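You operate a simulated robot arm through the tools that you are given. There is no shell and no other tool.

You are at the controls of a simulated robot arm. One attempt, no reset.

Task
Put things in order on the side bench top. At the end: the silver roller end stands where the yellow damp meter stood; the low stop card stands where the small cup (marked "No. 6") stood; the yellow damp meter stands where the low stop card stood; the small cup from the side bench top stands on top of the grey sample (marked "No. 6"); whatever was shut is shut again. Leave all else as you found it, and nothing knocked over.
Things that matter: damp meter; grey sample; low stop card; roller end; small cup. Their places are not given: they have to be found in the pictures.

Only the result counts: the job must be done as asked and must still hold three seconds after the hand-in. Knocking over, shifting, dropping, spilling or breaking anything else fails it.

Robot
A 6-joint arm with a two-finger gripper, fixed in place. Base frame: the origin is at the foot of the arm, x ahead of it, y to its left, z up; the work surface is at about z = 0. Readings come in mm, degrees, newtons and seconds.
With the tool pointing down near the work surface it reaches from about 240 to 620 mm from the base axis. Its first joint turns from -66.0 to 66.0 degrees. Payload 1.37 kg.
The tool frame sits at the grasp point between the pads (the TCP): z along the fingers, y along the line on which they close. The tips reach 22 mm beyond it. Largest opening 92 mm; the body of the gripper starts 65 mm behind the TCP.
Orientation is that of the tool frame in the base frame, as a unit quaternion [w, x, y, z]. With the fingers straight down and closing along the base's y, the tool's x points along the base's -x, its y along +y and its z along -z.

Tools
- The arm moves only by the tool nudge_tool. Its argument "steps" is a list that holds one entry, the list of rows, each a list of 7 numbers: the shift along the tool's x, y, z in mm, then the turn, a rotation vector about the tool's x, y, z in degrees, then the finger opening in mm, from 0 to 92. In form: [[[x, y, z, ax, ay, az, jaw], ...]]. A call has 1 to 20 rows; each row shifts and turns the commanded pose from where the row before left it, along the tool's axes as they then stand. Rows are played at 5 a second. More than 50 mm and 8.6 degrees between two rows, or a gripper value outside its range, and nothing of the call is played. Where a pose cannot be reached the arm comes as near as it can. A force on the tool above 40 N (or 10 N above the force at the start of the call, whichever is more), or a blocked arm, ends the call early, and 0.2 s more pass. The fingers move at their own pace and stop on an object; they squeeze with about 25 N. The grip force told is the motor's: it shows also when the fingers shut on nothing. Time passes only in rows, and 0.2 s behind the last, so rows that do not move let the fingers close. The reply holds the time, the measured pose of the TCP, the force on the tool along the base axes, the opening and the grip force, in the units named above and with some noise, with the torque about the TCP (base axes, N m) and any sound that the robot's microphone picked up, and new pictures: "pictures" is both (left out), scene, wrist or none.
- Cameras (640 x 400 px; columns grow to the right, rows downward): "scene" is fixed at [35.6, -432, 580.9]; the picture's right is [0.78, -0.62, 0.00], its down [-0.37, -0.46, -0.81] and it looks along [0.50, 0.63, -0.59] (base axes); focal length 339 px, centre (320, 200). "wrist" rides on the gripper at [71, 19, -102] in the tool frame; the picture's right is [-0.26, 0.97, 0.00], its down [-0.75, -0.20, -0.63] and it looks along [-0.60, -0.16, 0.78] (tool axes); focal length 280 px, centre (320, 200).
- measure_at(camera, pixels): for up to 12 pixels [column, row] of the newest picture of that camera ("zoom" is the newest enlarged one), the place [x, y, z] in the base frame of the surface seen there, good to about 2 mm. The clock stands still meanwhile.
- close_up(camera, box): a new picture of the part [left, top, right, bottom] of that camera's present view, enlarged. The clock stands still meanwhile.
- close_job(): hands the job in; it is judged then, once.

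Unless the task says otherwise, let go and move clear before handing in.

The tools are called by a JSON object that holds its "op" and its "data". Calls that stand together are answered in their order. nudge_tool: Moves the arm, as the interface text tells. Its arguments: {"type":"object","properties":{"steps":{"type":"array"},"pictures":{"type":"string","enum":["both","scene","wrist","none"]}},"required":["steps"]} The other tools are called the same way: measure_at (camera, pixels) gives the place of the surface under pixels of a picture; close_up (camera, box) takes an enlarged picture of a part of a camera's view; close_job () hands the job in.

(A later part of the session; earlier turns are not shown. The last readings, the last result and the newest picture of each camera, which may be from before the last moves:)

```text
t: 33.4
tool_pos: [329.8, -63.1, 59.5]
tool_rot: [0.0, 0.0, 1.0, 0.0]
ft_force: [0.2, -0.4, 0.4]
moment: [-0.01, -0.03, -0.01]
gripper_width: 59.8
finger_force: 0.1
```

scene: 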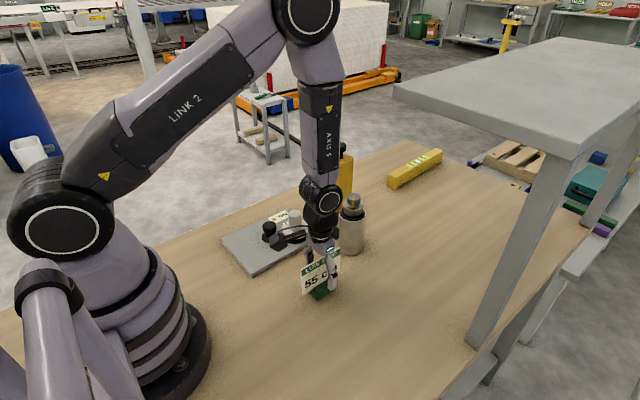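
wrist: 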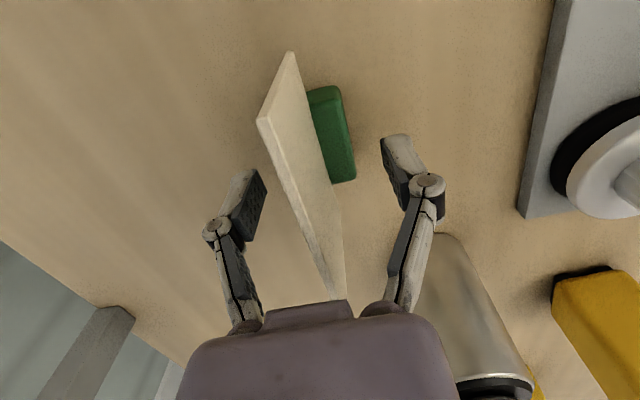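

The plate lies between the fingers. I'll close on it and then pull up slowly.

{"op": "nudge_tool", "data": {"steps": [[[0, 0, 0, 0, 0, 0, 40], [0, 0, 0, 0, 0, 0, 20], [0, 0, 0, 0, 0, 0, 8], [0, 0, 0, 0, 0, 0, 0], [0, 0, 0, 0, 0, 0, 0], [0, 0, 0, 0, 0, 0, 0]]], "pictures": "wrist"}}

{"op": "nudge_tool", "data": {"steps": [[[0, 0, -1, 0, 0, 0, 0], [0, 0, -1, 0, 0, 0, 0], [0, 0, -2, 0, 0, 0, 0], [0, 0, -2, 0, 0, 0, 0], [0, 0, -2, 0, 0, 0, 0], [0, 0, -2, 0, 0, 0, 0], [0, 0, 0, 0, 0, 0, 0]]]}}

```text
t: 34.8
tool_pos: [328.9, -63.3, 60.4]
tool_rot: [0.0, 0.0, 1.0, 0.0]
ft_force: [-0.2, 0.1, -0.1]
moment: [0.0, -0.03, -0.01]
gripper_width: 6.0
finger_force: 24.8
```

wrist: 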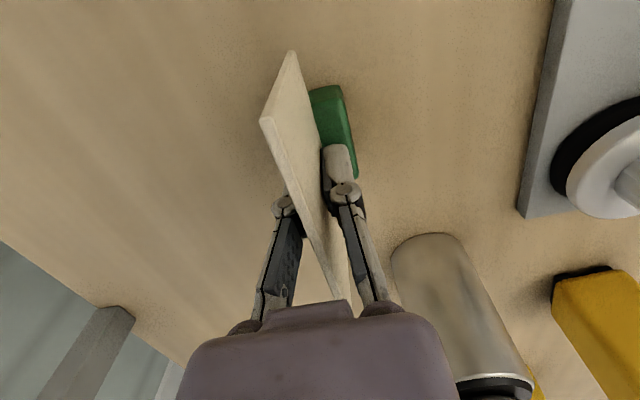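

```text
t: 36.4
tool_pos: [329.3, -63.2, 70.3]
tool_rot: [0.0, 0.0, 1.0, 0.0]
ft_force: [0.5, 0.2, -1.0]
moment: [-0.02, 0.0, -0.04]
gripper_width: 6.0
finger_force: 24.9
```

scene: 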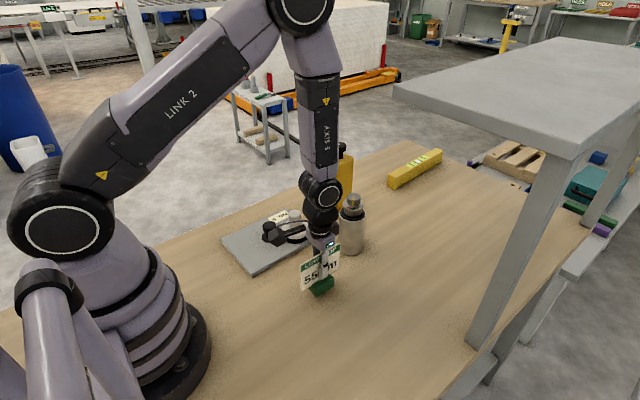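
wrist: 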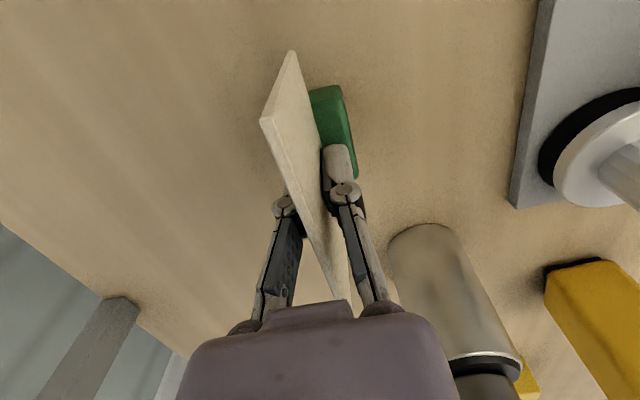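

The card is lifted and fixed in the grip. I'll raise it above roller height.

{"op": "nudge_tool", "data": {"steps": [[[0, 0, -4, 0, 0, 0, 0], [0, 0, -8, 0, 0, 0, 0], [0, 0, -12, 0, 0, 0, 0], [0, 0, -14, 0, 0, 0, 0], [0, 0, -14, 0, 0, 0, 0], [0, 0, -14, 0, 0, 0, 0], [0, 0, -14, 0, 0, 0, 0], [0, 0, -14, 0, 0, 0, 0], [0, 0, -14, 0, 0, 0, 0], [0, 0, -14, 0, 0, 0, 0], [0, 0, -14, 0, 0, 0, 0], [0, 0, -10, 0, 0, 0, 0], [0, 0, -8, 0, 0, 0, 0], [0, 0, -4, 0, 0, 0, 0], [0, 0, 0, 0, 0, 0, 0]]], "pictures": "wrist"}}

```text
t: 39.6
tool_pos: [329.4, -63.2, 228.3]
tool_rot: [0.0, 0.0, 1.0, 0.001]
ft_force: [0.1, -0.9, -2.1]
moment: [0.0, 0.01, -0.01]
gripper_width: 6.1
finger_force: 25.3
```

wrist: 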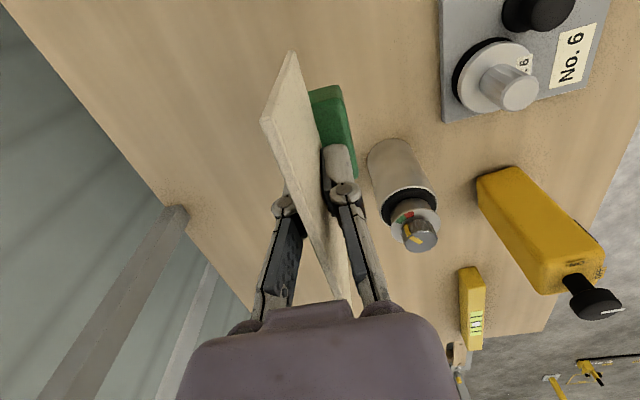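

Next I'll carry the card straight out along +x, clear of the roller, then sideways to the cup's old place.

{"op": "nudge_tool", "data": {"steps": [[[-6, 0, 0, 0, 0, 0, 0], [-12, 0, 0, 0, 0, 0, 0], [-16, 0, 0, 0, 0, 0, 0], [-16, 0, 0, 0, 0, 0, 0], [-16, 0, 0, 0, 0, 0, 0], [-16, 0, 0, 0, 0, 0, 0], [-16, 0, 0, 0, 0, 0, 0], [-16, 0, 0, 0, 0, 0, 0], [-16, 0, 0, 0, 0, 0, 0], [-16, 0, 0, 0, 0, 0, 0], [-16, 0, 0, 0, 0, 0, 0], [-16, 0, 0, 0, 0, 0, 0], [-16, 0, 0, 0, 0, 0, 0], [-16, 0, 0, 0, 0, 0, 0], [-16, 0, 0, 0, 0, 0, 0], [-14, 0, 0, 0, 0, 0, 0], [-10, 0, 0, 0, 0, 0, 0], [-6, 0, 0, 0, 0, 0, 0], [-3, 0, 0, 0, 0, 0, 0]]], "pictures": "none"}}

{"op": "nudge_tool", "data": {"steps": [[[0, 4, 0, 0, 0, 0, 0], [0, 8, 0, 0, 0, 0, 0], [0, 12, 0, 0, 0, 0, 0], [0, 12, 0, 0, 0, 0, 0], [0, 12, 0, 0, 0, 0, 0], [0, 12, 0, 0, 0, 0, 0], [0, 10, 0, 0, 0, 0, 0], [0, 6, 0, 0, 0, 0, 0], [0, 3, 0, 0, 0, 0, 0], [0, 0, 0, 0, 0, 0, 0]]]}}

```text
t: 43.6
tool_pos: [588.9, -57.8, 228.4]
tool_rot: [0.0, -0.004, 1.0, 0.0]
ft_force: [-0.1, 0.0, -1.5]
moment: [-0.03, 0.0, 0.0]
gripper_width: 5.9
finger_force: 25.0
```

```text
t: 45.8
tool_pos: [588.2, 14.3, 229.7]
tool_rot: [0.0, 0.0, 1.0, 0.0]
ft_force: [-0.4, 0.5, -1.3]
moment: [-0.02, -0.01, 0.0]
gripper_width: 5.9
finger_force: 25.0
```

scene: 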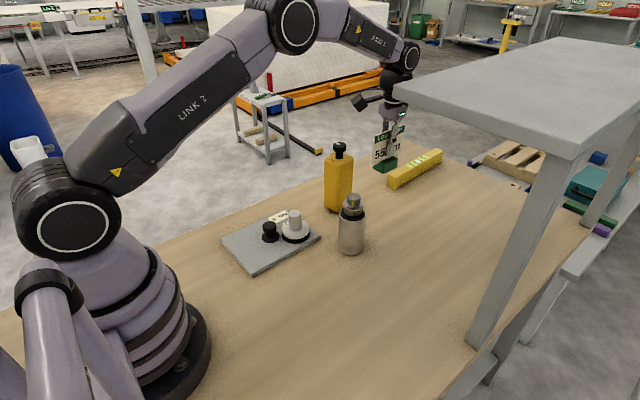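
wrist: 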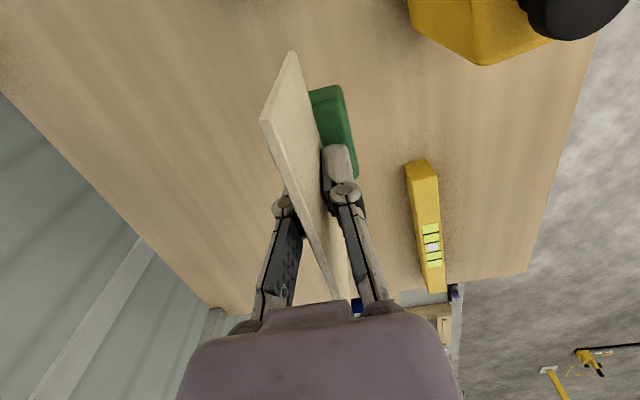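

The card is held steady over the target. I'll measure where it actually sits in the hand.

{"op": "measure_at", "data": {"camera": "wrist", "pixels": [[291, 56], [266, 122], [275, 124], [300, 150], [330, 95], [340, 140], [352, 160]]}}

{"op": "measure_at", "data": {"camera": "scene", "pixels": [[376, 155], [404, 142], [385, 165], [392, 168], [378, 166], [396, 161]]}}

{"op": "close_up", "data": {"camera": "scene", "box": [350, 110, 430, 190]}}

```text
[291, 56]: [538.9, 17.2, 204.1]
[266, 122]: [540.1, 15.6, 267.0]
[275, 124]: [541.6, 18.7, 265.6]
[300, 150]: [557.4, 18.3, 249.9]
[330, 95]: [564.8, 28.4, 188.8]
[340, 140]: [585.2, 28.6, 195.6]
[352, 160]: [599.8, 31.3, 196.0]
```

```text
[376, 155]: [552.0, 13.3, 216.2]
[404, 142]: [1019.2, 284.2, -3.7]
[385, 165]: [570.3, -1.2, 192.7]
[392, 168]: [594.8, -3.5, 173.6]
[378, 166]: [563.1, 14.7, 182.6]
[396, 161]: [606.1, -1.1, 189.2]
```

```text
5.00 times, centred on (390, 150) of scene
```

zoom: 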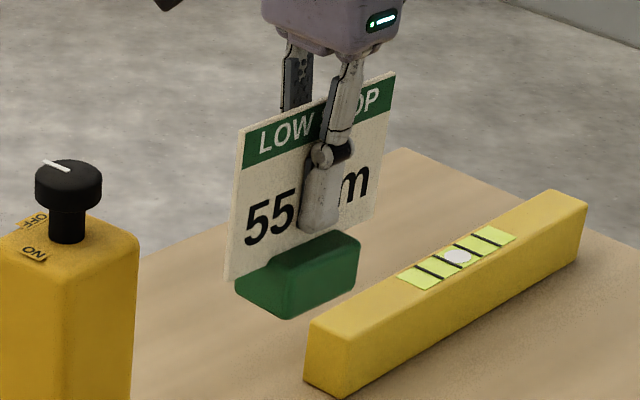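

The card centre is at about (587, 16), which matches the cup's old place at (588.5, 15.5). I'll lower it to just above the bench.

{"op": "nudge_tool", "data": {"steps": [[[-1, 0, 6, 0, 0, 0, 0], [0, 0, 12, 0, 0, 0, 0], [0, 0, 16, 0, 0, 0, 0], [0, 0, 16, 0, 0, 0, 0], [0, 0, 16, 0, 0, 0, 0], [0, 0, 16, 0, 0, 0, 0], [0, 0, 16, 0, 0, 0, 0], [0, 0, 16, 0, 0, 0, 0], [0, 0, 16, 0, 0, 0, 0], [0, 0, 12, 0, 0, 0, 0], [0, 0, 10, 0, 0, 0, 0], [0, 0, 6, 0, 0, 0, 0], [0, 0, 4, 0, 0, 0, 0], [0, 0, 2, 0, 0, 0, 0], [0, 0, 0, 0, 0, 0, 0]]]}}

```text
t: 49.0
tool_pos: [590.0, 15.7, 63.7]
tool_rot: [0.001, 0.0, 1.0, 0.001]
ft_force: [0.0, -0.7, -1.1]
moment: [-0.02, 0.01, 0.02]
gripper_width: 5.8
finger_force: 25.0
```

scene: 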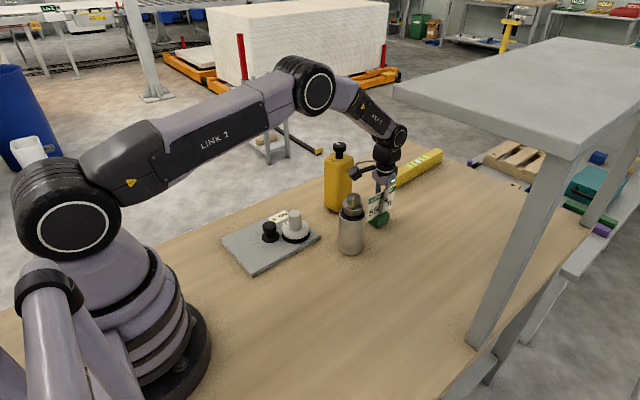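
wrist: 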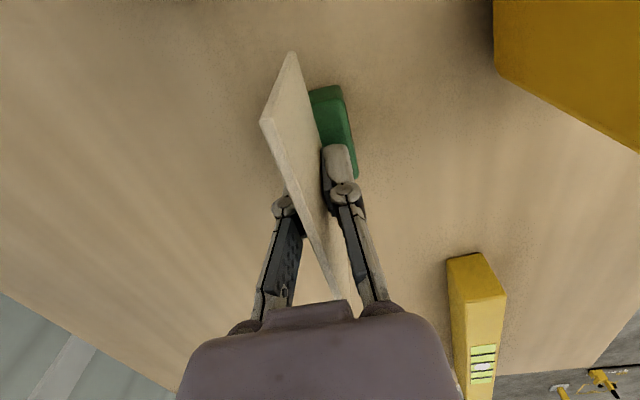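

Just above the bench. I'll creep down until there is contact.

{"op": "nudge_tool", "data": {"steps": [[[0, 0, 1.5, 0, 0, 0, 0], [0, 0, 0, 0, 0, 0, 0]]], "pictures": "none"}}

{"op": "nudge_tool", "data": {"steps": [[[0, 0, 1, 0, 0, 0, 0], [0, 0, 0, 0, 0, 0, 0]]], "pictures": "none"}}

{"op": "nudge_tool", "data": {"steps": [[[0, 0, 0.5, 0, 0, 0, 0], [0, 0, 0, 0, 0, 0, 0]]], "pictures": "none"}}

```text
t: 49.6
tool_pos: [590.0, 15.6, 61.9]
tool_rot: [0.0, 0.0, 1.0, 0.0]
ft_force: [0.3, -0.5, -0.4]
moment: [0.0, -0.02, 0.0]
gripper_width: 6.1
finger_force: 25.1
```

```text
t: 50.2
tool_pos: [590.5, 16.2, 62.4]
tool_rot: [0.0, 0.0, 1.0, 0.0]
ft_force: [-0.5, -0.6, -2.4]
moment: [-0.01, 0.0, 0.04]
gripper_width: 5.8
finger_force: 25.8
```

```text
t: 50.8
tool_pos: [589.6, 15.7, 61.9]
tool_rot: [0.0, 0.0, 1.0, 0.0]
ft_force: [1.2, -0.3, -2.3]
moment: [0.0, 0.04, -0.01]
gripper_width: 5.8
finger_force: 24.7
```

No contact yet, so I'll keep creeping.

{"op": "nudge_tool", "data": {"steps": [[[0, 0, 0.7, 0, 0, 0, 0], [0, 0, 0, 0, 0, 0, 0]]], "pictures": "none"}}

{"op": "nudge_tool", "data": {"steps": [[[0, 0, 0.7, 0, 0, 0, 0], [0, 0, 0, 0, 0, 0, 0]]], "pictures": "both"}}

```text
t: 51.4
tool_pos: [589.7, 15.2, 61.1]
tool_rot: [-0.001, 0.0, 1.0, 0.001]
ft_force: [0.6, -0.7, -2.0]
moment: [-0.01, 0.01, -0.01]
gripper_width: 5.9
finger_force: 24.8
```

```text
t: 52.0
tool_pos: [589.1, 14.4, 59.2]
tool_rot: [0.0, 0.0, 1.0, 0.0]
ft_force: [-2.1, 0.5, 3.6]
moment: [0.01, 0.1, 0.0]
gripper_width: 6.0
finger_force: 26.2
```

scene: 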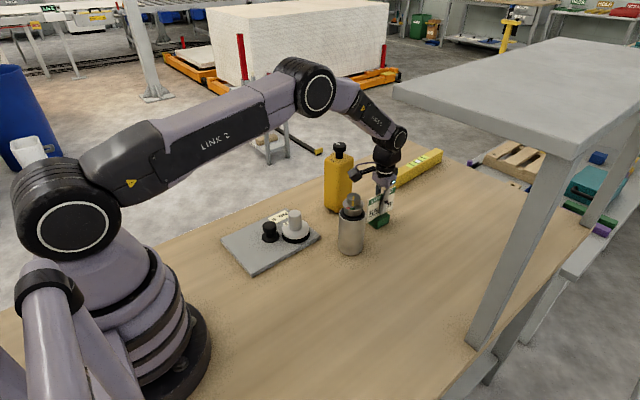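
wrist: 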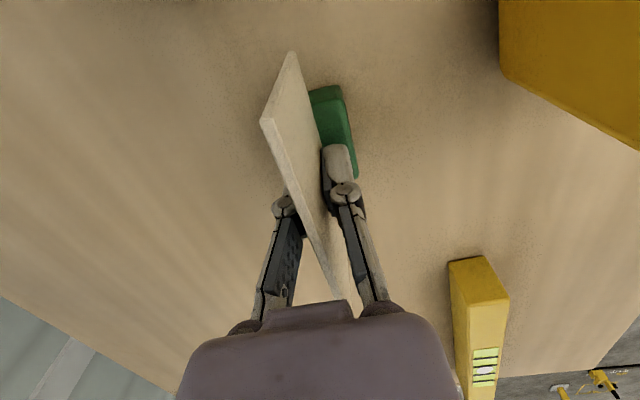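

There is contact at +3.6 N, so the card is on the bench. I'll open slowly and rise clear.

{"op": "nudge_tool", "data": {"steps": [[[0, 0, 0, 0, 0, 0, 10], [0, 0, 0, 0, 0, 0, 20], [0, 0, 0, 0, 0, 0, 40], [0, 0, 0, 0, 0, 0, 60], [0, 0, 0, 0, 0, 0, 60]]], "pictures": "wrist"}}

{"op": "nudge_tool", "data": {"steps": [[[0, 0, -5, 0, 0, 0, 60], [0, 0, -10, 0, 0, 0, 60], [0, 0, -20, 0, 0, 0, 60], [0, 0, -25, 0, 0, 0, 60], [0, 0, -30, 0, 0, 0, 70], [0, 0, -30, 0, 0, 0, 80], [0, 0, -30, 0, 0, 0, 92], [0, 0, -30, 0, 0, 0, 92], [0, 0, -15, 0, 0, 0, 92], [0, 0, 0, 0, 0, 0, 92]]]}}

```text
t: 53.2
tool_pos: [589.2, 15.5, 60.3]
tool_rot: [0.0, 0.0, 1.0, 0.0]
ft_force: [-0.8, -0.8, -0.1]
moment: [-0.02, -0.02, 0.02]
gripper_width: 60.1
finger_force: 0.1
```

wrist: 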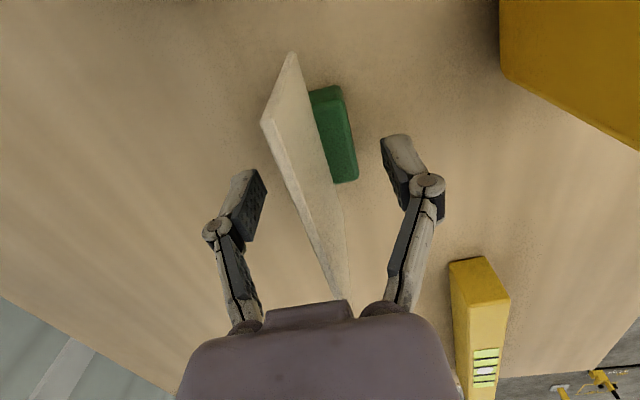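

```text
t: 55.4
tool_pos: [588.6, 15.0, 258.0]
tool_rot: [-0.001, 0.0, 1.0, 0.0]
ft_force: [0.2, -0.1, -0.3]
moment: [0.0, 0.03, 0.04]
gripper_width: 91.8
finger_force: 0.0
```

scene: 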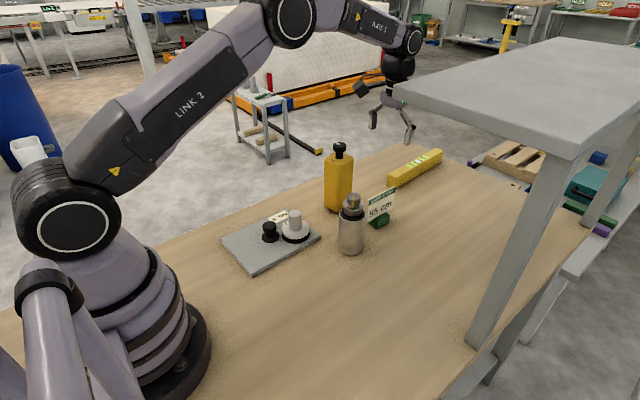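
wrist: 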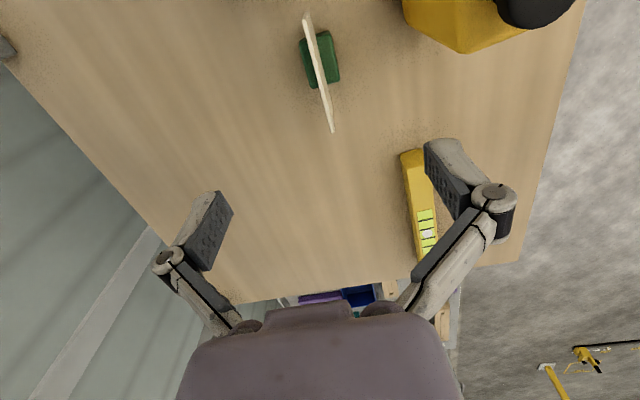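

The card stands in the cup's place. Next is the meter, so I'll back off to a pose where the wrist camera sees its top well.

{"op": "nudge_tool", "data": {"steps": [[[0, 0, -20, 0, 0, 0, 92], [0, 0, -20, 0, 0, 0, 92], [20, 20, 0, 0, 0, 0, 92], [25, 25, 0, 0, 0, 0, 92], [25, 25, 0, 0, 0, 0, 92], [25, 25, 0, 0, 0, 0, 92], [20, 25, 0, 0, 0, 0, 92], [8, 10, 0, 0, 0, 0, 92], [0, 0, 0, 0, 0, 0, 92]]]}}

```text
t: 57.4
tool_pos: [466.2, 147.1, 294.6]
tool_rot: [-0.001, 0.0, 1.0, 0.0]
ft_force: [0.1, 0.1, -1.2]
moment: [0.03, 0.0, -0.03]
gripper_width: 91.9
finger_force: 0.1
```

scene: 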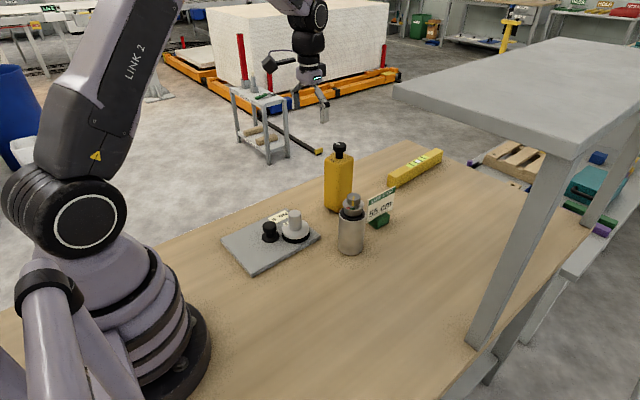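
wrist: 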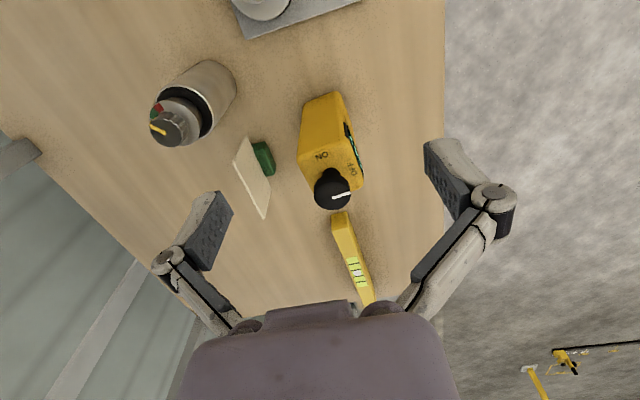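

The meter is well in view, with its screen on the +y side. I'll zoom in and measure its top corners.

{"op": "close_up", "data": {"camera": "wrist", "box": [280, 80, 380, 220]}}

{"op": "measure_at", "data": {"camera": "wrist", "pixels": [[305, 155], [345, 140], [312, 178], [360, 175], [332, 193], [330, 97], [306, 102], [343, 98], [355, 150], [303, 130], [328, 150], [362, 182]]}}

```text
2.86 times, centred on (330, 150) of wrist
```

zoom: 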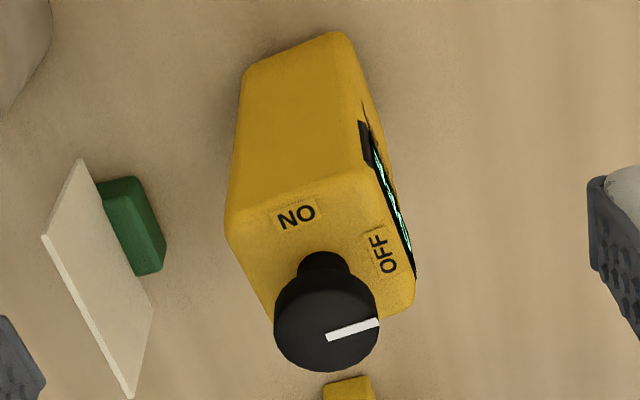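

```text
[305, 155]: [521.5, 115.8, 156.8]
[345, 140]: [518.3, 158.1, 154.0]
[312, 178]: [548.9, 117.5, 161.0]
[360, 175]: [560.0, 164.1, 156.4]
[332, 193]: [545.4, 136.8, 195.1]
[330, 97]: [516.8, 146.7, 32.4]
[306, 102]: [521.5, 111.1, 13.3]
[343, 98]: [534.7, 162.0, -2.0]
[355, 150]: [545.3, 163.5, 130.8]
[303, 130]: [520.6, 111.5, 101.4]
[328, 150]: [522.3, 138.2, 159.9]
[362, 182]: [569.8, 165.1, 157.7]
```

The meter measures about 64 x 55 mm, with its screen on the +y face and plain x faces. I'd rather grip across x so nothing clamps the screen. I'll sample more points first to get its angle.

{"op": "measure_at", "data": {"camera": "zoom", "pixels": [[245, 150], [265, 145], [290, 138], [315, 130], [340, 120], [375, 170], [392, 215], [402, 250], [410, 290], [245, 245], [265, 290], [390, 308]]}}

{"op": "measure_at", "data": {"camera": "scene", "pixels": [[340, 180], [345, 180], [350, 180], [353, 180], [335, 180], [330, 180], [327, 180], [340, 200], [346, 200], [351, 200], [331, 200], [340, 146]]}}

```text
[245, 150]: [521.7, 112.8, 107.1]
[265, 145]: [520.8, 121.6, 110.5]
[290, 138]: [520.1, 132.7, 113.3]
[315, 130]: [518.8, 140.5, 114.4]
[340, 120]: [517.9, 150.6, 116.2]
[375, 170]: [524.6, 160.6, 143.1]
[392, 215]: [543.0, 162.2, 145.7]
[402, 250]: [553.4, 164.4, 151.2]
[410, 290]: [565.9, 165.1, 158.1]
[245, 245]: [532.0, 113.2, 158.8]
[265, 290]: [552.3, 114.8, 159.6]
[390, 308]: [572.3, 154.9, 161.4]
```

```text
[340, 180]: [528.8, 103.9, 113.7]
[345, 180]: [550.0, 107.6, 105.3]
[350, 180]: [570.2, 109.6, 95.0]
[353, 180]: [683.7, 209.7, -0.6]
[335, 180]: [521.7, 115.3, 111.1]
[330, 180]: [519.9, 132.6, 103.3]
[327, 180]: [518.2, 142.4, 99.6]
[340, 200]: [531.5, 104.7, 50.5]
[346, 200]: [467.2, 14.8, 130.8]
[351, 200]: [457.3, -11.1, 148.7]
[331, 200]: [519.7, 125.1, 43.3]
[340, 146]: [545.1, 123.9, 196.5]
```

The body is turned about 6.5° about vertical. I'll find the knob axis and the far edge too.

{"op": "measure_at", "data": {"camera": "zoom", "pixels": [[280, 325], [373, 325], [327, 285], [327, 365], [327, 325], [405, 310], [395, 312], [412, 300], [270, 310], [320, 262]]}}

```text
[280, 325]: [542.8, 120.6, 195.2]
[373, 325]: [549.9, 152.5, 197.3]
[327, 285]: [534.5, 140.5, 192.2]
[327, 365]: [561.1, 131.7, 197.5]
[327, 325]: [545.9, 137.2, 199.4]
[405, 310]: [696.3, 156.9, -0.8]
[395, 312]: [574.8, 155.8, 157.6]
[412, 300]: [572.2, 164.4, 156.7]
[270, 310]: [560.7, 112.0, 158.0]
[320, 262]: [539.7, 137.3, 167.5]
```

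The knob axis is near (547, 136), so the body is about 56 mm square and centred near (547.7, 135.4). I'll turn the tool 83.5° so the fingers close on the plain ±x faces.

{"op": "nudge_tool", "data": {"steps": [[[0, 0, 0, 0, 0, 8.35, 92], [0, 0, 0, 0, 0, 8.35, 92], [0, 0, 0, 0, 0, 8.35, 92], [0, 0, 0, 0, 0, 8.35, 92], [0, 0, 0, 0, 0, 8.35, 92], [0, 0, 0, 0, 0, 8.35, 92], [0, 0, 0, 0, 0, 8.35, 92], [0, 0, 0, 0, 0, 8.35, 92], [0, 0, 0, 0, 0, 8.35, 92], [0, 0, 0, 0, 0, 8.35, 92], [0, 0, 0, 0, 0, 0, 92]]]}}

```text
t: 59.8
tool_pos: [466.4, 145.8, 295.7]
tool_rot: [0.0, 0.667, 0.745, 0.0]
ft_force: [-0.9, -0.1, 0.8]
moment: [0.01, -0.02, -0.02]
gripper_width: 91.8
finger_force: 0.1
```

scene: 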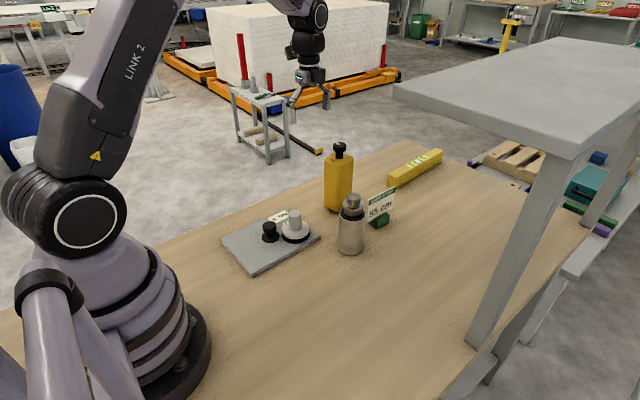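
wrist: 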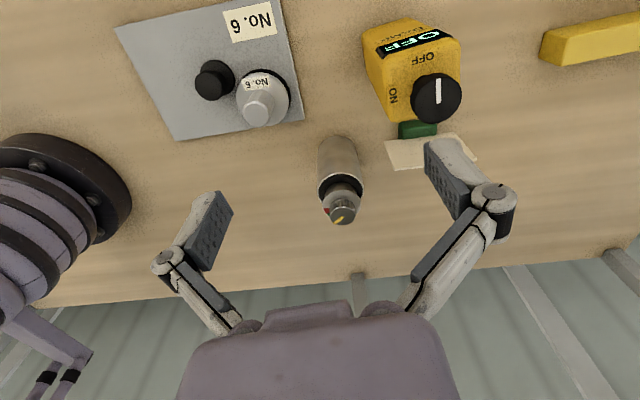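

The turn worked, and the meter's screen reads "OFF" from this side. I'll measure the meter's top edges from here.

{"op": "close_up", "data": {"camera": "wrist", "box": [340, 0, 500, 130]}}

{"op": "measure_at", "data": {"camera": "wrist", "pixels": [[456, 45], [459, 60], [459, 75], [368, 60], [380, 100], [385, 115], [437, 95], [415, 100], [460, 90], [437, 120], [372, 30], [450, 30]]}}

```text
3.08 times, centred on (420, 65) of wrist
```

zoom: 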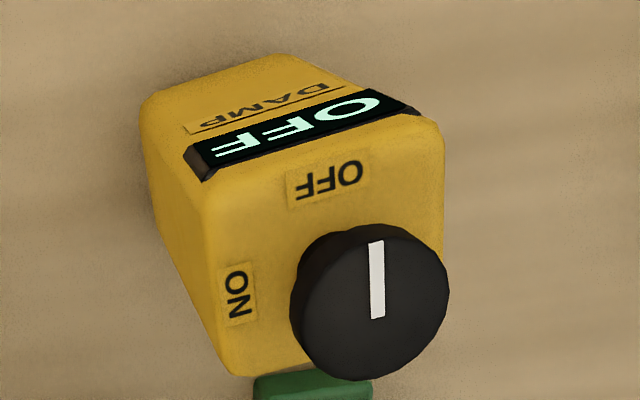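

```text
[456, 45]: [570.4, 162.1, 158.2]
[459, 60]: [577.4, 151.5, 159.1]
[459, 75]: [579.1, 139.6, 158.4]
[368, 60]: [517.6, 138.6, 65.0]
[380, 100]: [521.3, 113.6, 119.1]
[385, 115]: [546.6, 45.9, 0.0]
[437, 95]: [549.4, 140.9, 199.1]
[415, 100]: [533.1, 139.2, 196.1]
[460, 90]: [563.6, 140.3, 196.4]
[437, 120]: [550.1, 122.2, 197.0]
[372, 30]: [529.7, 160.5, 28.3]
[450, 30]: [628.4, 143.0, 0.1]
```

The meter's centre refines to about (549, 136), with a width of about 60 mm across the grip. I'll move above it, staying higher than the knob.

{"op": "nudge_tool", "data": {"steps": [[[-2, 10, 0, 0, 0, 0, 92], [-3, 14, 0, 0, 0, 0, 92], [-3, 14, 0, 0, 0, 0, 92], [-3, 14, 10, 0, 0, 0, 92], [-3, 14, 15, 0, 0, 0, 92], [-3, 10, 15, 0, 0, 0, 92], [-2, 5.4, 15, 0, 0, 0, 92], [0, 0, 10, 0, 0, 0, 92], [0, 0, 0, 0, 0, 0, 92]]]}}

```text
t: 61.8
tool_pos: [549.5, 134.9, 229.3]
tool_rot: [0.0, 0.666, 0.746, 0.0]
ft_force: [0.6, 0.3, 0.8]
moment: [0.01, 0.01, -0.01]
gripper_width: 92.3
finger_force: 0.0
```

scene: 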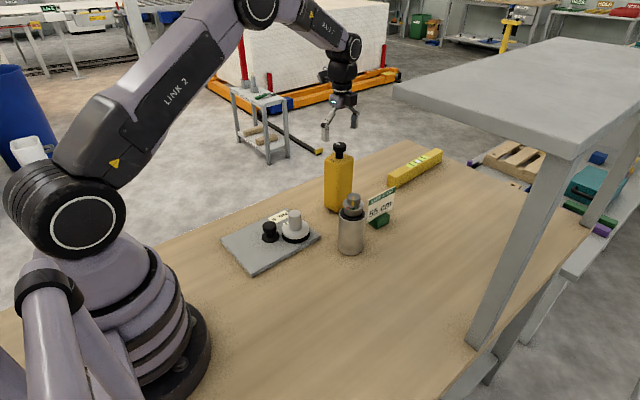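
wrist: 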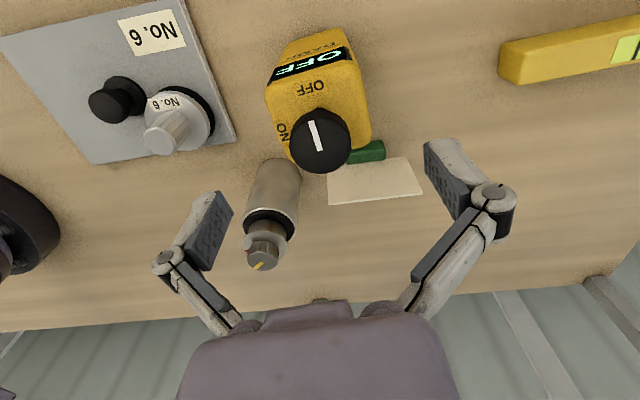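

The meter is centred ahead of the fingers, with its knob at (320,138). I'll check left/right centring before going down.

{"op": "measure_at", "data": {"camera": "wrist", "pixels": [[320, 138], [293, 140], [347, 140], [320, 165], [271, 100], [367, 100], [370, 120], [276, 115], [310, 100], [345, 60]]}}

{"op": "close_up", "data": {"camera": "wrist", "box": [250, 20, 390, 180]}}

```text
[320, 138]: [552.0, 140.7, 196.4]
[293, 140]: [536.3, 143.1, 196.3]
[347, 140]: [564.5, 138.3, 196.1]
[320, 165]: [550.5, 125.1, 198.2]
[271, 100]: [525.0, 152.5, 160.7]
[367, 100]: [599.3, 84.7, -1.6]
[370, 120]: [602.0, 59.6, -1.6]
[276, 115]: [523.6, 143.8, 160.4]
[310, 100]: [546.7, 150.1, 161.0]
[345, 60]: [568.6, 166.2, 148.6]
```

```text
2.50 times, centred on (320, 100) of wrist
```

zoom: 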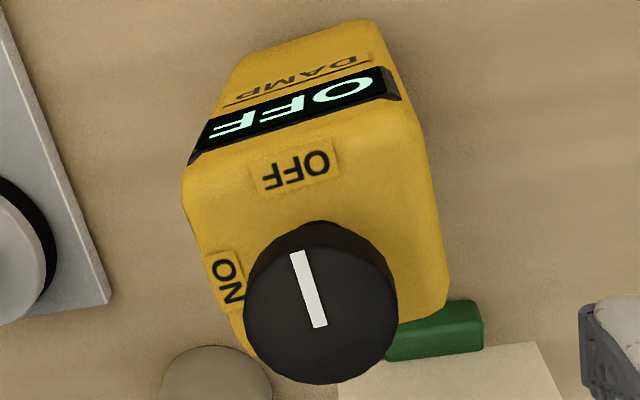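

The knob axis is about (550, 138), and the TCP is well centred. I'll lower to z≈146 around the meter's upper body.

{"op": "nudge_tool", "data": {"steps": [[[1, 0, 10, 0, 0, 0, 92], [0, 0, 14, 0, 0, 0, 92], [0, 0, 14, 0, 0, 0, 92], [0, 0, 14, 0, 0, 0, 92], [0, 0, 14, 0, 0, 0, 92], [0, 0, 10, 0, 0, 0, 92], [0, 0, 7, 0, 0, 0, 92], [0, 0, 0, 0, 0, 0, 92]]]}}

```text
t: 63.6
tool_pos: [549.0, 137.6, 147.3]
tool_rot: [0.0, 0.666, 0.746, 0.0]
ft_force: [-0.9, 0.4, 0.7]
moment: [0.03, 0.02, 0.01]
gripper_width: 91.9
finger_force: 0.1
```

scene: 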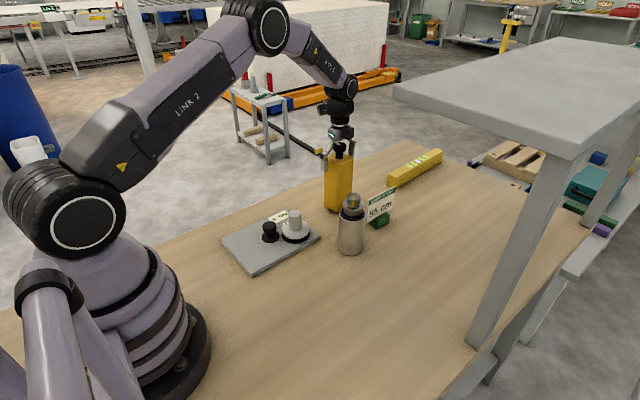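
wrist: 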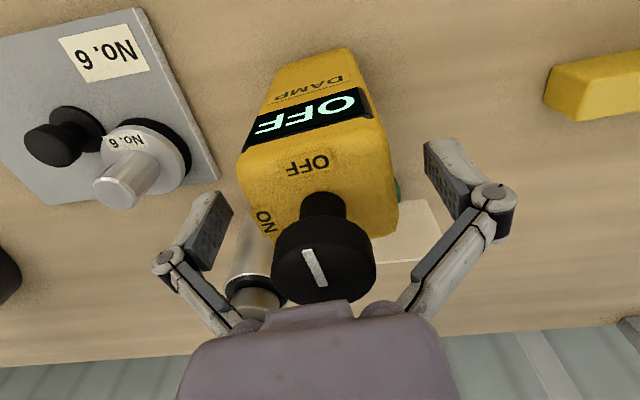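

The fingers straddle the meter. I'll check the knob-to-gripper clearance before I close.

{"op": "close_up", "data": {"camera": "scene", "box": [310, 90, 380, 190]}}

{"op": "measure_at", "data": {"camera": "wrist", "pixels": [[300, 330], [320, 285], [340, 312], [240, 180], [397, 200], [245, 195], [390, 190]]}}

```text
4.00 times, centred on (345, 140) of scene
```

zoom: 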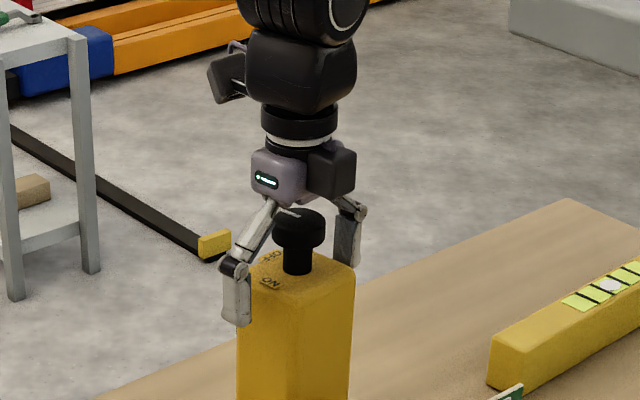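

```text
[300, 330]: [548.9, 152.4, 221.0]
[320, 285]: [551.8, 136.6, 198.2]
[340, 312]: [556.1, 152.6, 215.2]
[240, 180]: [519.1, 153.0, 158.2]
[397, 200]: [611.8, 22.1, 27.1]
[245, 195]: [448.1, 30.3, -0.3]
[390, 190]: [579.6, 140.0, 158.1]
```

There's about 15 mm between the knob and the gripper body. I'll lower 4 mm and close on the sides.

{"op": "nudge_tool", "data": {"steps": [[[0, 0, 4, 0, 0, 0, 92], [0, 0, 0, 0, 0, 0, 80], [0, 0, 0, 0, 0, 0, 70], [0, 0, 0, 0, 0, 0, 62], [0, 0, 0, 0, 0, 0, 50], [0, 0, 0, 0, 0, 0, 40], [0, 0, 0, 0, 0, 0, 40]]]}}

```text
t: 65.2
tool_pos: [548.8, 136.4, 143.0]
tool_rot: [0.0, 0.666, 0.746, 0.001]
ft_force: [1.3, -0.4, 1.8]
moment: [0.01, -0.08, 0.06]
gripper_width: 61.9
finger_force: 24.9
```

scene: 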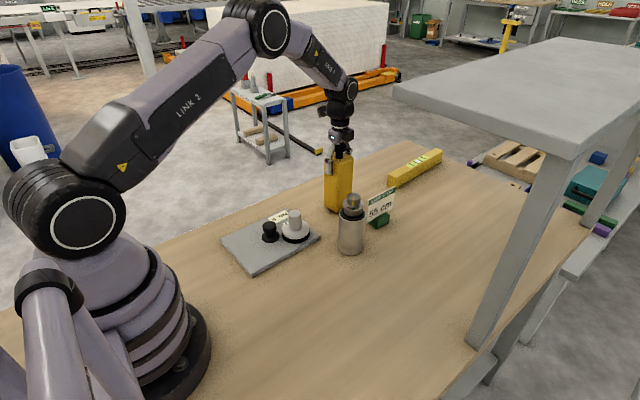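
wrist: 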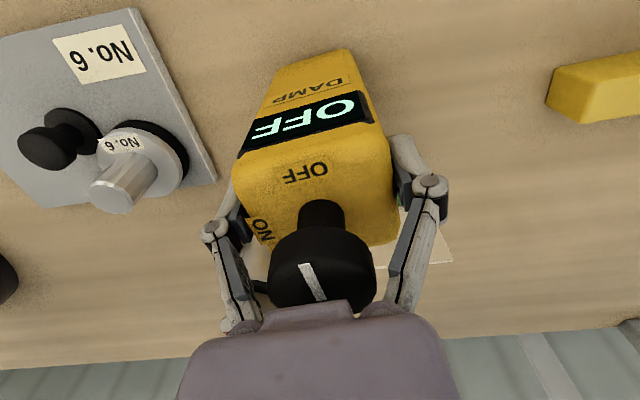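

The meter is gripped at 62 mm and 25 N. I'll lift it slowly to check that it comes.

{"op": "nudge_tool", "data": {"steps": [[[0, 0, -1, 0, 0, 0, 40], [0, 0, -1, 0, 0, 0, 40], [0, 0, -2, 0, 0, 0, 40], [0, 0, -2, 0, 0, 0, 40], [0, 0, -2, 0, 0, 0, 40], [0, 0, -2, 0, 0, 0, 40], [0, 0, 0, 0, 0, 0, 40]]]}}

```text
t: 66.8
tool_pos: [548.8, 137.3, 153.2]
tool_rot: [0.0, 0.666, 0.746, -0.001]
ft_force: [1.0, -0.3, -5.7]
moment: [0.0, 0.02, -0.01]
gripper_width: 61.7
finger_force: 24.9
```

scene: 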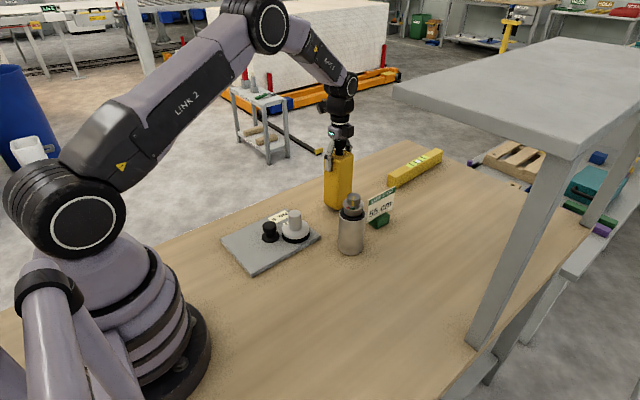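
wrist: 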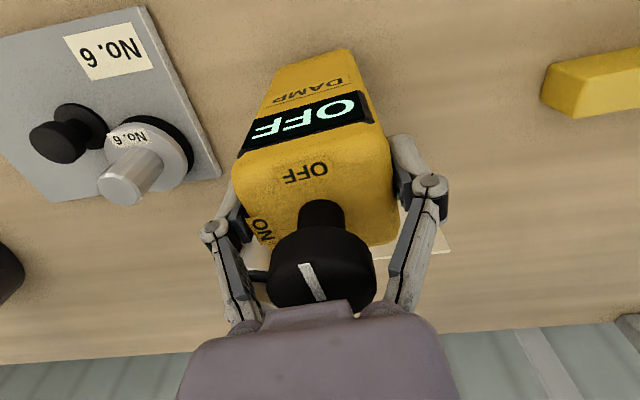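

It's lifted cleanly, at about 6 N and still level. I'll raise it so its base clears the roller's top.

{"op": "nudge_tool", "data": {"steps": [[[0, 0, -4, 0, 0, 0, 40], [0, 0, -7, 0, 0, 0, 40], [0, 0, -10, 0, 0, 0, 40], [0, 0, -11, 0, 0, 0, 40], [0, 0, -11, 0, 0, 0, 40], [0, 0, -11, 0, 0, 0, 40], [0, 0, -11, 0, 0, 0, 40], [0, 0, -11, 0, 0, 0, 40], [0, 0, -11, 0, 0, 0, 40], [0, 0, -11, 0, 0, 0, 40], [0, 0, -11, 0, 0, 0, 40], [0, 0, -11, 0, 0, 0, 40], [0, 0, -11, 0, 0, 0, 40], [0, 0, -11, 0, 0, 0, 40], [0, 0, -9, 0, 0, 0, 40], [0, 0, -6, 0, 0, 0, 40], [0, 0, -4, 0, 0, 0, 40], [0, 0, 0, 0, 0, 0, 40]]]}}

```text
t: 70.6
tool_pos: [548.7, 137.3, 315.4]
tool_rot: [0.0, 0.665, 0.746, 0.0]
ft_force: [0.3, 0.2, -4.4]
moment: [-0.03, 0.01, 0.04]
gripper_width: 61.9
finger_force: 25.0
```

scene: 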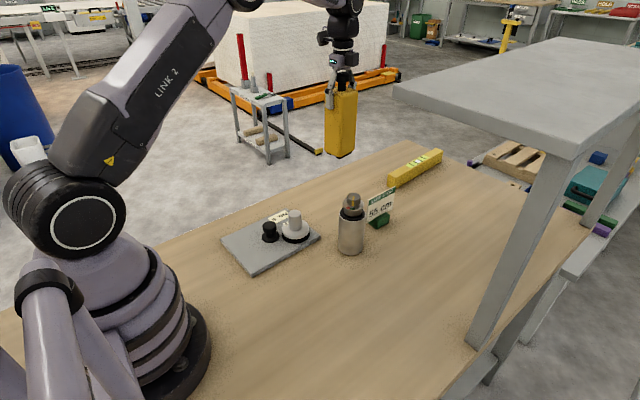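
wrist: 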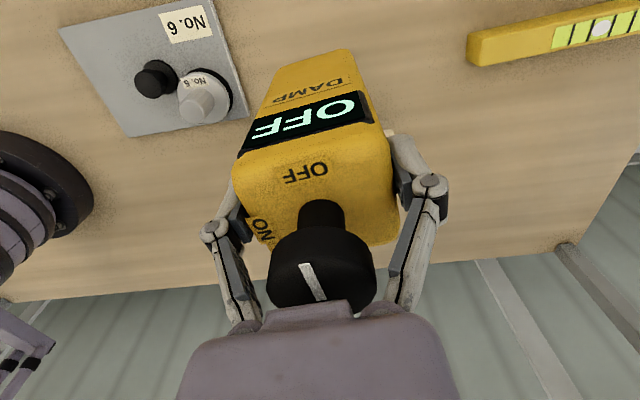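

The base is at about z=172, clear of the roller. I'll carry it toward the card's old place at (330.5, -65).

{"op": "nudge_tool", "data": {"steps": [[[-3, -4, 0, 0, 0, 0, 40], [-6, -8.2, 0, 0, 0, 0, 40], [-8.8, -12, 0, 0, 0, 0, 40], [-8.8, -12, 0, 0, 0, 0, 40], [-8.8, -12, 0, 0, 0, 0, 40], [-8.8, -12, 0, 0, 0, 0, 40], [-8.8, -12, 0, 0, 0, 0, 40], [-8.8, -12, 0, 0, 0, 0, 40], [-8.8, -12, 0, 0, 0, 0, 40], [-8.8, -12, 0, 0, 0, 0, 40], [-8.8, -12, 0, 0, 0, 0, 40], [-8.8, -12, 0, 0, 0, 0, 40], [-8.8, -12, 0, 0, 0, 0, 40], [-8.8, -12, 0, 0, 0, 0, 40], [-8.8, -12, 0, 0, 0, 0, 40], [-8.8, -12, 0, 0, 0, 0, 40], [-8.8, -12, 0, 0, 0, 0, 40], [-8, -11, 0, 0, 0, 0, 40], [-6, -8, 0, 0, 0, 0, 40], [-3, -4, 0, 0, 0, 0, 40]]]}}

```text
t: 74.8
tool_pos: [353.3, -45.5, 315.1]
tool_rot: [-0.001, 0.666, 0.746, -0.001]
ft_force: [-0.1, -0.9, -4.1]
moment: [0.02, -0.03, -0.01]
gripper_width: 62.1
finger_force: 24.9
```

scene: 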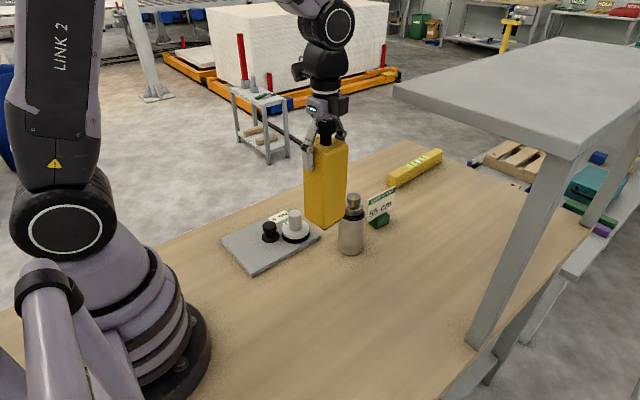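
wrist: 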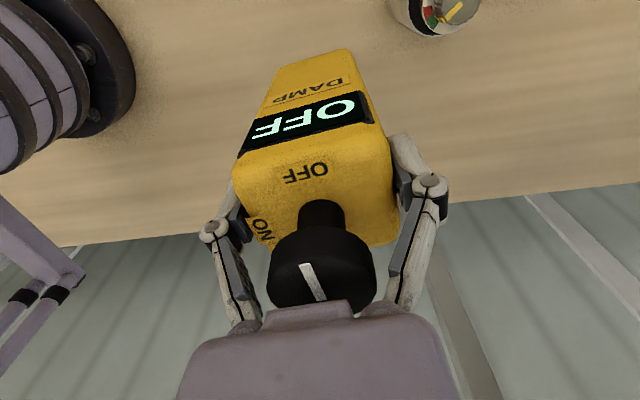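

About 30 mm remain. I'll finish the sideways move and begin lowering.

{"op": "nudge_tool", "data": {"steps": [[[-3, -4, 0, 0, 0, 0, 40], [-5, -7, 0, 0, 0, 0, 40], [-5, -7.7, 0, 0, 0, 0, 40], [-3, -4, 0, 0, 0, 0, 40], [-1, -2, 4, 0, 0, 0, 40], [0, 0, 8, 0, 0, 0, 40], [0, 0, 11, 0, 0, 0, 40], [0, 0, 11, 0, 0, 0, 40], [0, 0, 11, 0, 0, 0, 40], [0, 0, 11, 0, 0, 0, 40], [0, 0, 11, 0, 0, 0, 40], [0, 0, 11, 0, 0, 0, 40], [0, 0, 11, 0, 0, 0, 40], [0, 0, 11, 0, 0, 0, 40], [0, 0, 8, 0, 0, 0, 40], [0, 0, 4, 0, 0, 0, 40], [0, 0, 0, 0, 0, 0, 40]]]}}

```text
t: 78.4
tool_pos: [331.1, -63.9, 202.4]
tool_rot: [-0.001, 0.666, 0.746, 0.0]
ft_force: [0.0, 0.3, -3.8]
moment: [-0.03, 0.02, 0.02]
gripper_width: 61.9
finger_force: 24.8
```

scene: 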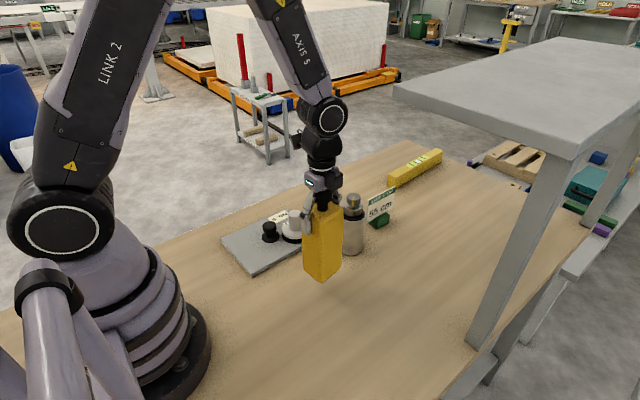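
wrist: 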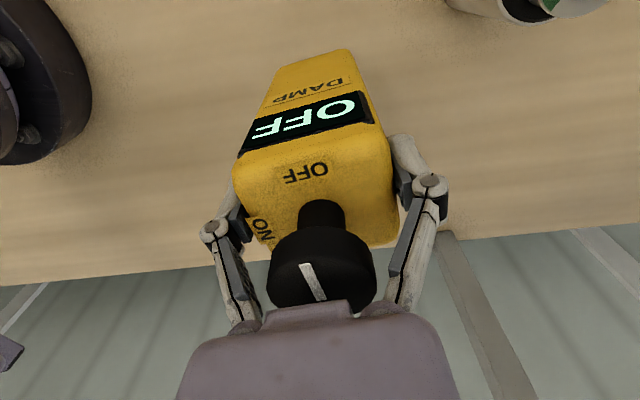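

The meter is above the spot at (331, -64). I'll lower to just above the bench.

{"op": "nudge_tool", "data": {"steps": [[[0, 0, 5, 0, 0, 0, 40], [0, 0, 9, 0, 0, 0, 40], [0, 0, 11, 0, 0, 0, 40], [0, 0, 11, 0, 0, 0, 40], [0, 0, 8, 0, 0, 0, 40], [0, 0, 5, 0, 0, 0, 40], [0, 0, 4, 0, 0, 0, 40], [0, 0, 2, 0, 0, 0, 40], [0, 0, 0, 0, 0, 0, 40]]]}}

{"op": "nudge_tool", "data": {"steps": [[[0, 0, 1, 0, 0, 0, 40], [0, 0, 0, 0, 0, 0, 40]]], "pictures": "none"}}

```text
t: 80.4
tool_pos: [331.9, -64.6, 147.1]
tool_rot: [0.0, 0.666, 0.746, 0.0]
ft_force: [0.1, 0.0, -4.8]
moment: [0.01, 0.01, 0.0]
gripper_width: 61.9
finger_force: 24.9
```

scene: 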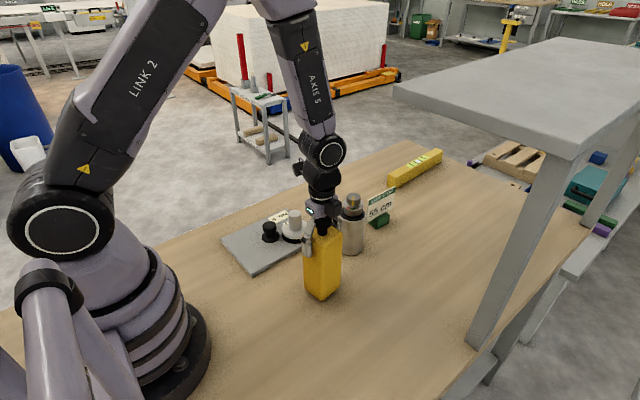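
wrist: 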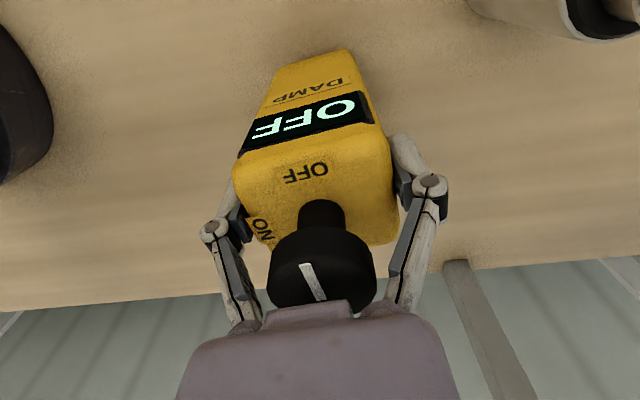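

```text
t: 81.0
tool_pos: [330.5, -64.6, 145.8]
tool_rot: [0.0, 0.666, 0.746, 0.0]
ft_force: [-0.5, 0.5, -4.9]
moment: [0.01, -0.03, -0.01]
gripper_width: 61.7
finger_force: 24.8
```

The meter is still hanging at about -4.9 N. I'll creep down until it touches.

{"op": "nudge_tool", "data": {"steps": [[[0, 0, 1, 0, 0, 0, 40], [0, 0, 0, 0, 0, 0, 40]]], "pictures": "none"}}

{"op": "nudge_tool", "data": {"steps": [[[0, 0, 0.7, 0, 0, 0, 40], [0, 0, 0, 0, 0, 0, 40]]], "pictures": "none"}}

{"op": "nudge_tool", "data": {"steps": [[[0, 0, 0.5, 0, 0, 0, 40], [0, 0, 0, 0, 0, 0, 40]]], "pictures": "none"}}

```text
t: 81.6
tool_pos: [330.3, -64.0, 144.2]
tool_rot: [0.0, 0.666, 0.746, 0.0]
ft_force: [0.2, -0.1, -4.7]
moment: [0.03, 0.0, 0.01]
gripper_width: 61.9
finger_force: 25.3
```

```text
t: 82.2
tool_pos: [331.6, -63.9, 145.4]
tool_rot: [0.0, 0.665, 0.746, 0.0]
ft_force: [-0.2, 0.5, -4.3]
moment: [0.0, 0.0, 0.02]
gripper_width: 61.9
finger_force: 25.1
```

```text
t: 82.8
tool_pos: [331.3, -64.9, 144.2]
tool_rot: [0.0, 0.666, 0.746, 0.0]
ft_force: [1.1, -0.6, -4.6]
moment: [0.04, -0.02, 0.0]
gripper_width: 61.8
finger_force: 25.4
```

{"op": "nudge_tool", "data": {"steps": [[[0, 0, 0.6, 0, 0, 0, 40], [0, 0, 0, 0, 0, 0, 40]]], "pictures": "none"}}

{"op": "nudge_tool", "data": {"steps": [[[0, 0, 0.6, 0, 0, 0, 40], [0, 0, 0, 0, 0, 0, 40]]], "pictures": "none"}}

{"op": "nudge_tool", "data": {"steps": [[[0, 0, 0.4, 0, 0, 0, 40], [0, 0, 0, 0, 0, 0, 40]]], "pictures": "none"}}

```text
t: 83.4
tool_pos: [330.6, -63.7, 144.4]
tool_rot: [0.0, 0.666, 0.746, -0.001]
ft_force: [-0.9, 0.3, -4.3]
moment: [-0.04, -0.03, 0.01]
gripper_width: 61.6
finger_force: 24.4
```

```text
t: 84.0
tool_pos: [331.3, -64.4, 142.7]
tool_rot: [0.0, 0.666, 0.746, 0.001]
ft_force: [-1.6, -3.7, 13.8]
moment: [-0.27, 0.6, 0.1]
gripper_width: 61.8
finger_force: 25.1
```

```text
t: 84.6
tool_pos: [330.4, -64.4, 143.2]
tool_rot: [0.001, 0.666, 0.746, 0.001]
ft_force: [-5.9, -4.7, 29.5]
moment: [-0.13, 0.28, 0.15]
gripper_width: 61.7
finger_force: 24.8
```

The meter is on the bench with 29.5 N of push. I'll ease up about 1 mm to relax that, then release gently.

{"op": "nudge_tool", "data": {"steps": [[[0, 0, -0.6, 0, 0, 0, 40], [0, 0, 0, 0, 0, 0, 40]]], "pictures": "none"}}

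{"op": "nudge_tool", "data": {"steps": [[[0, 0, 0, 0, 0, 0, 64], [0, 0, 0, 0, 0, 0, 68], [0, 0, 0, 0, 0, 0, 76], [0, 0, 0, 0, 0, 0, 92], [0, 0, 0, 0, 0, 0, 92]]]}}

```text
t: 85.2
tool_pos: [331.4, -63.7, 143.3]
tool_rot: [-0.001, 0.665, 0.747, 0.0]
ft_force: [-5.7, -5.6, 27.1]
moment: [-0.25, 0.26, -0.03]
gripper_width: 61.7
finger_force: 24.4
```

```text
t: 86.4
tool_pos: [330.8, -65.0, 143.9]
tool_rot: [0.0, 0.666, 0.746, 0.0]
ft_force: [-0.2, 0.0, 0.4]
moment: [0.01, 0.02, 0.0]
gripper_width: 91.8
finger_force: 0.1
```

scene: 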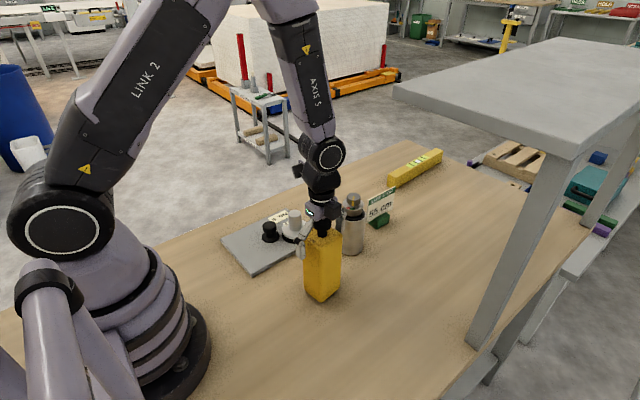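
wrist: 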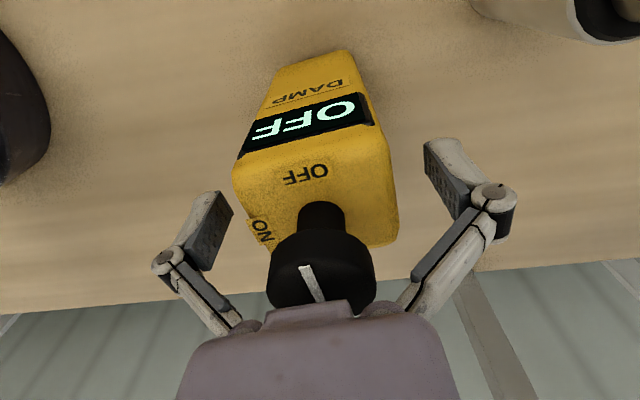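

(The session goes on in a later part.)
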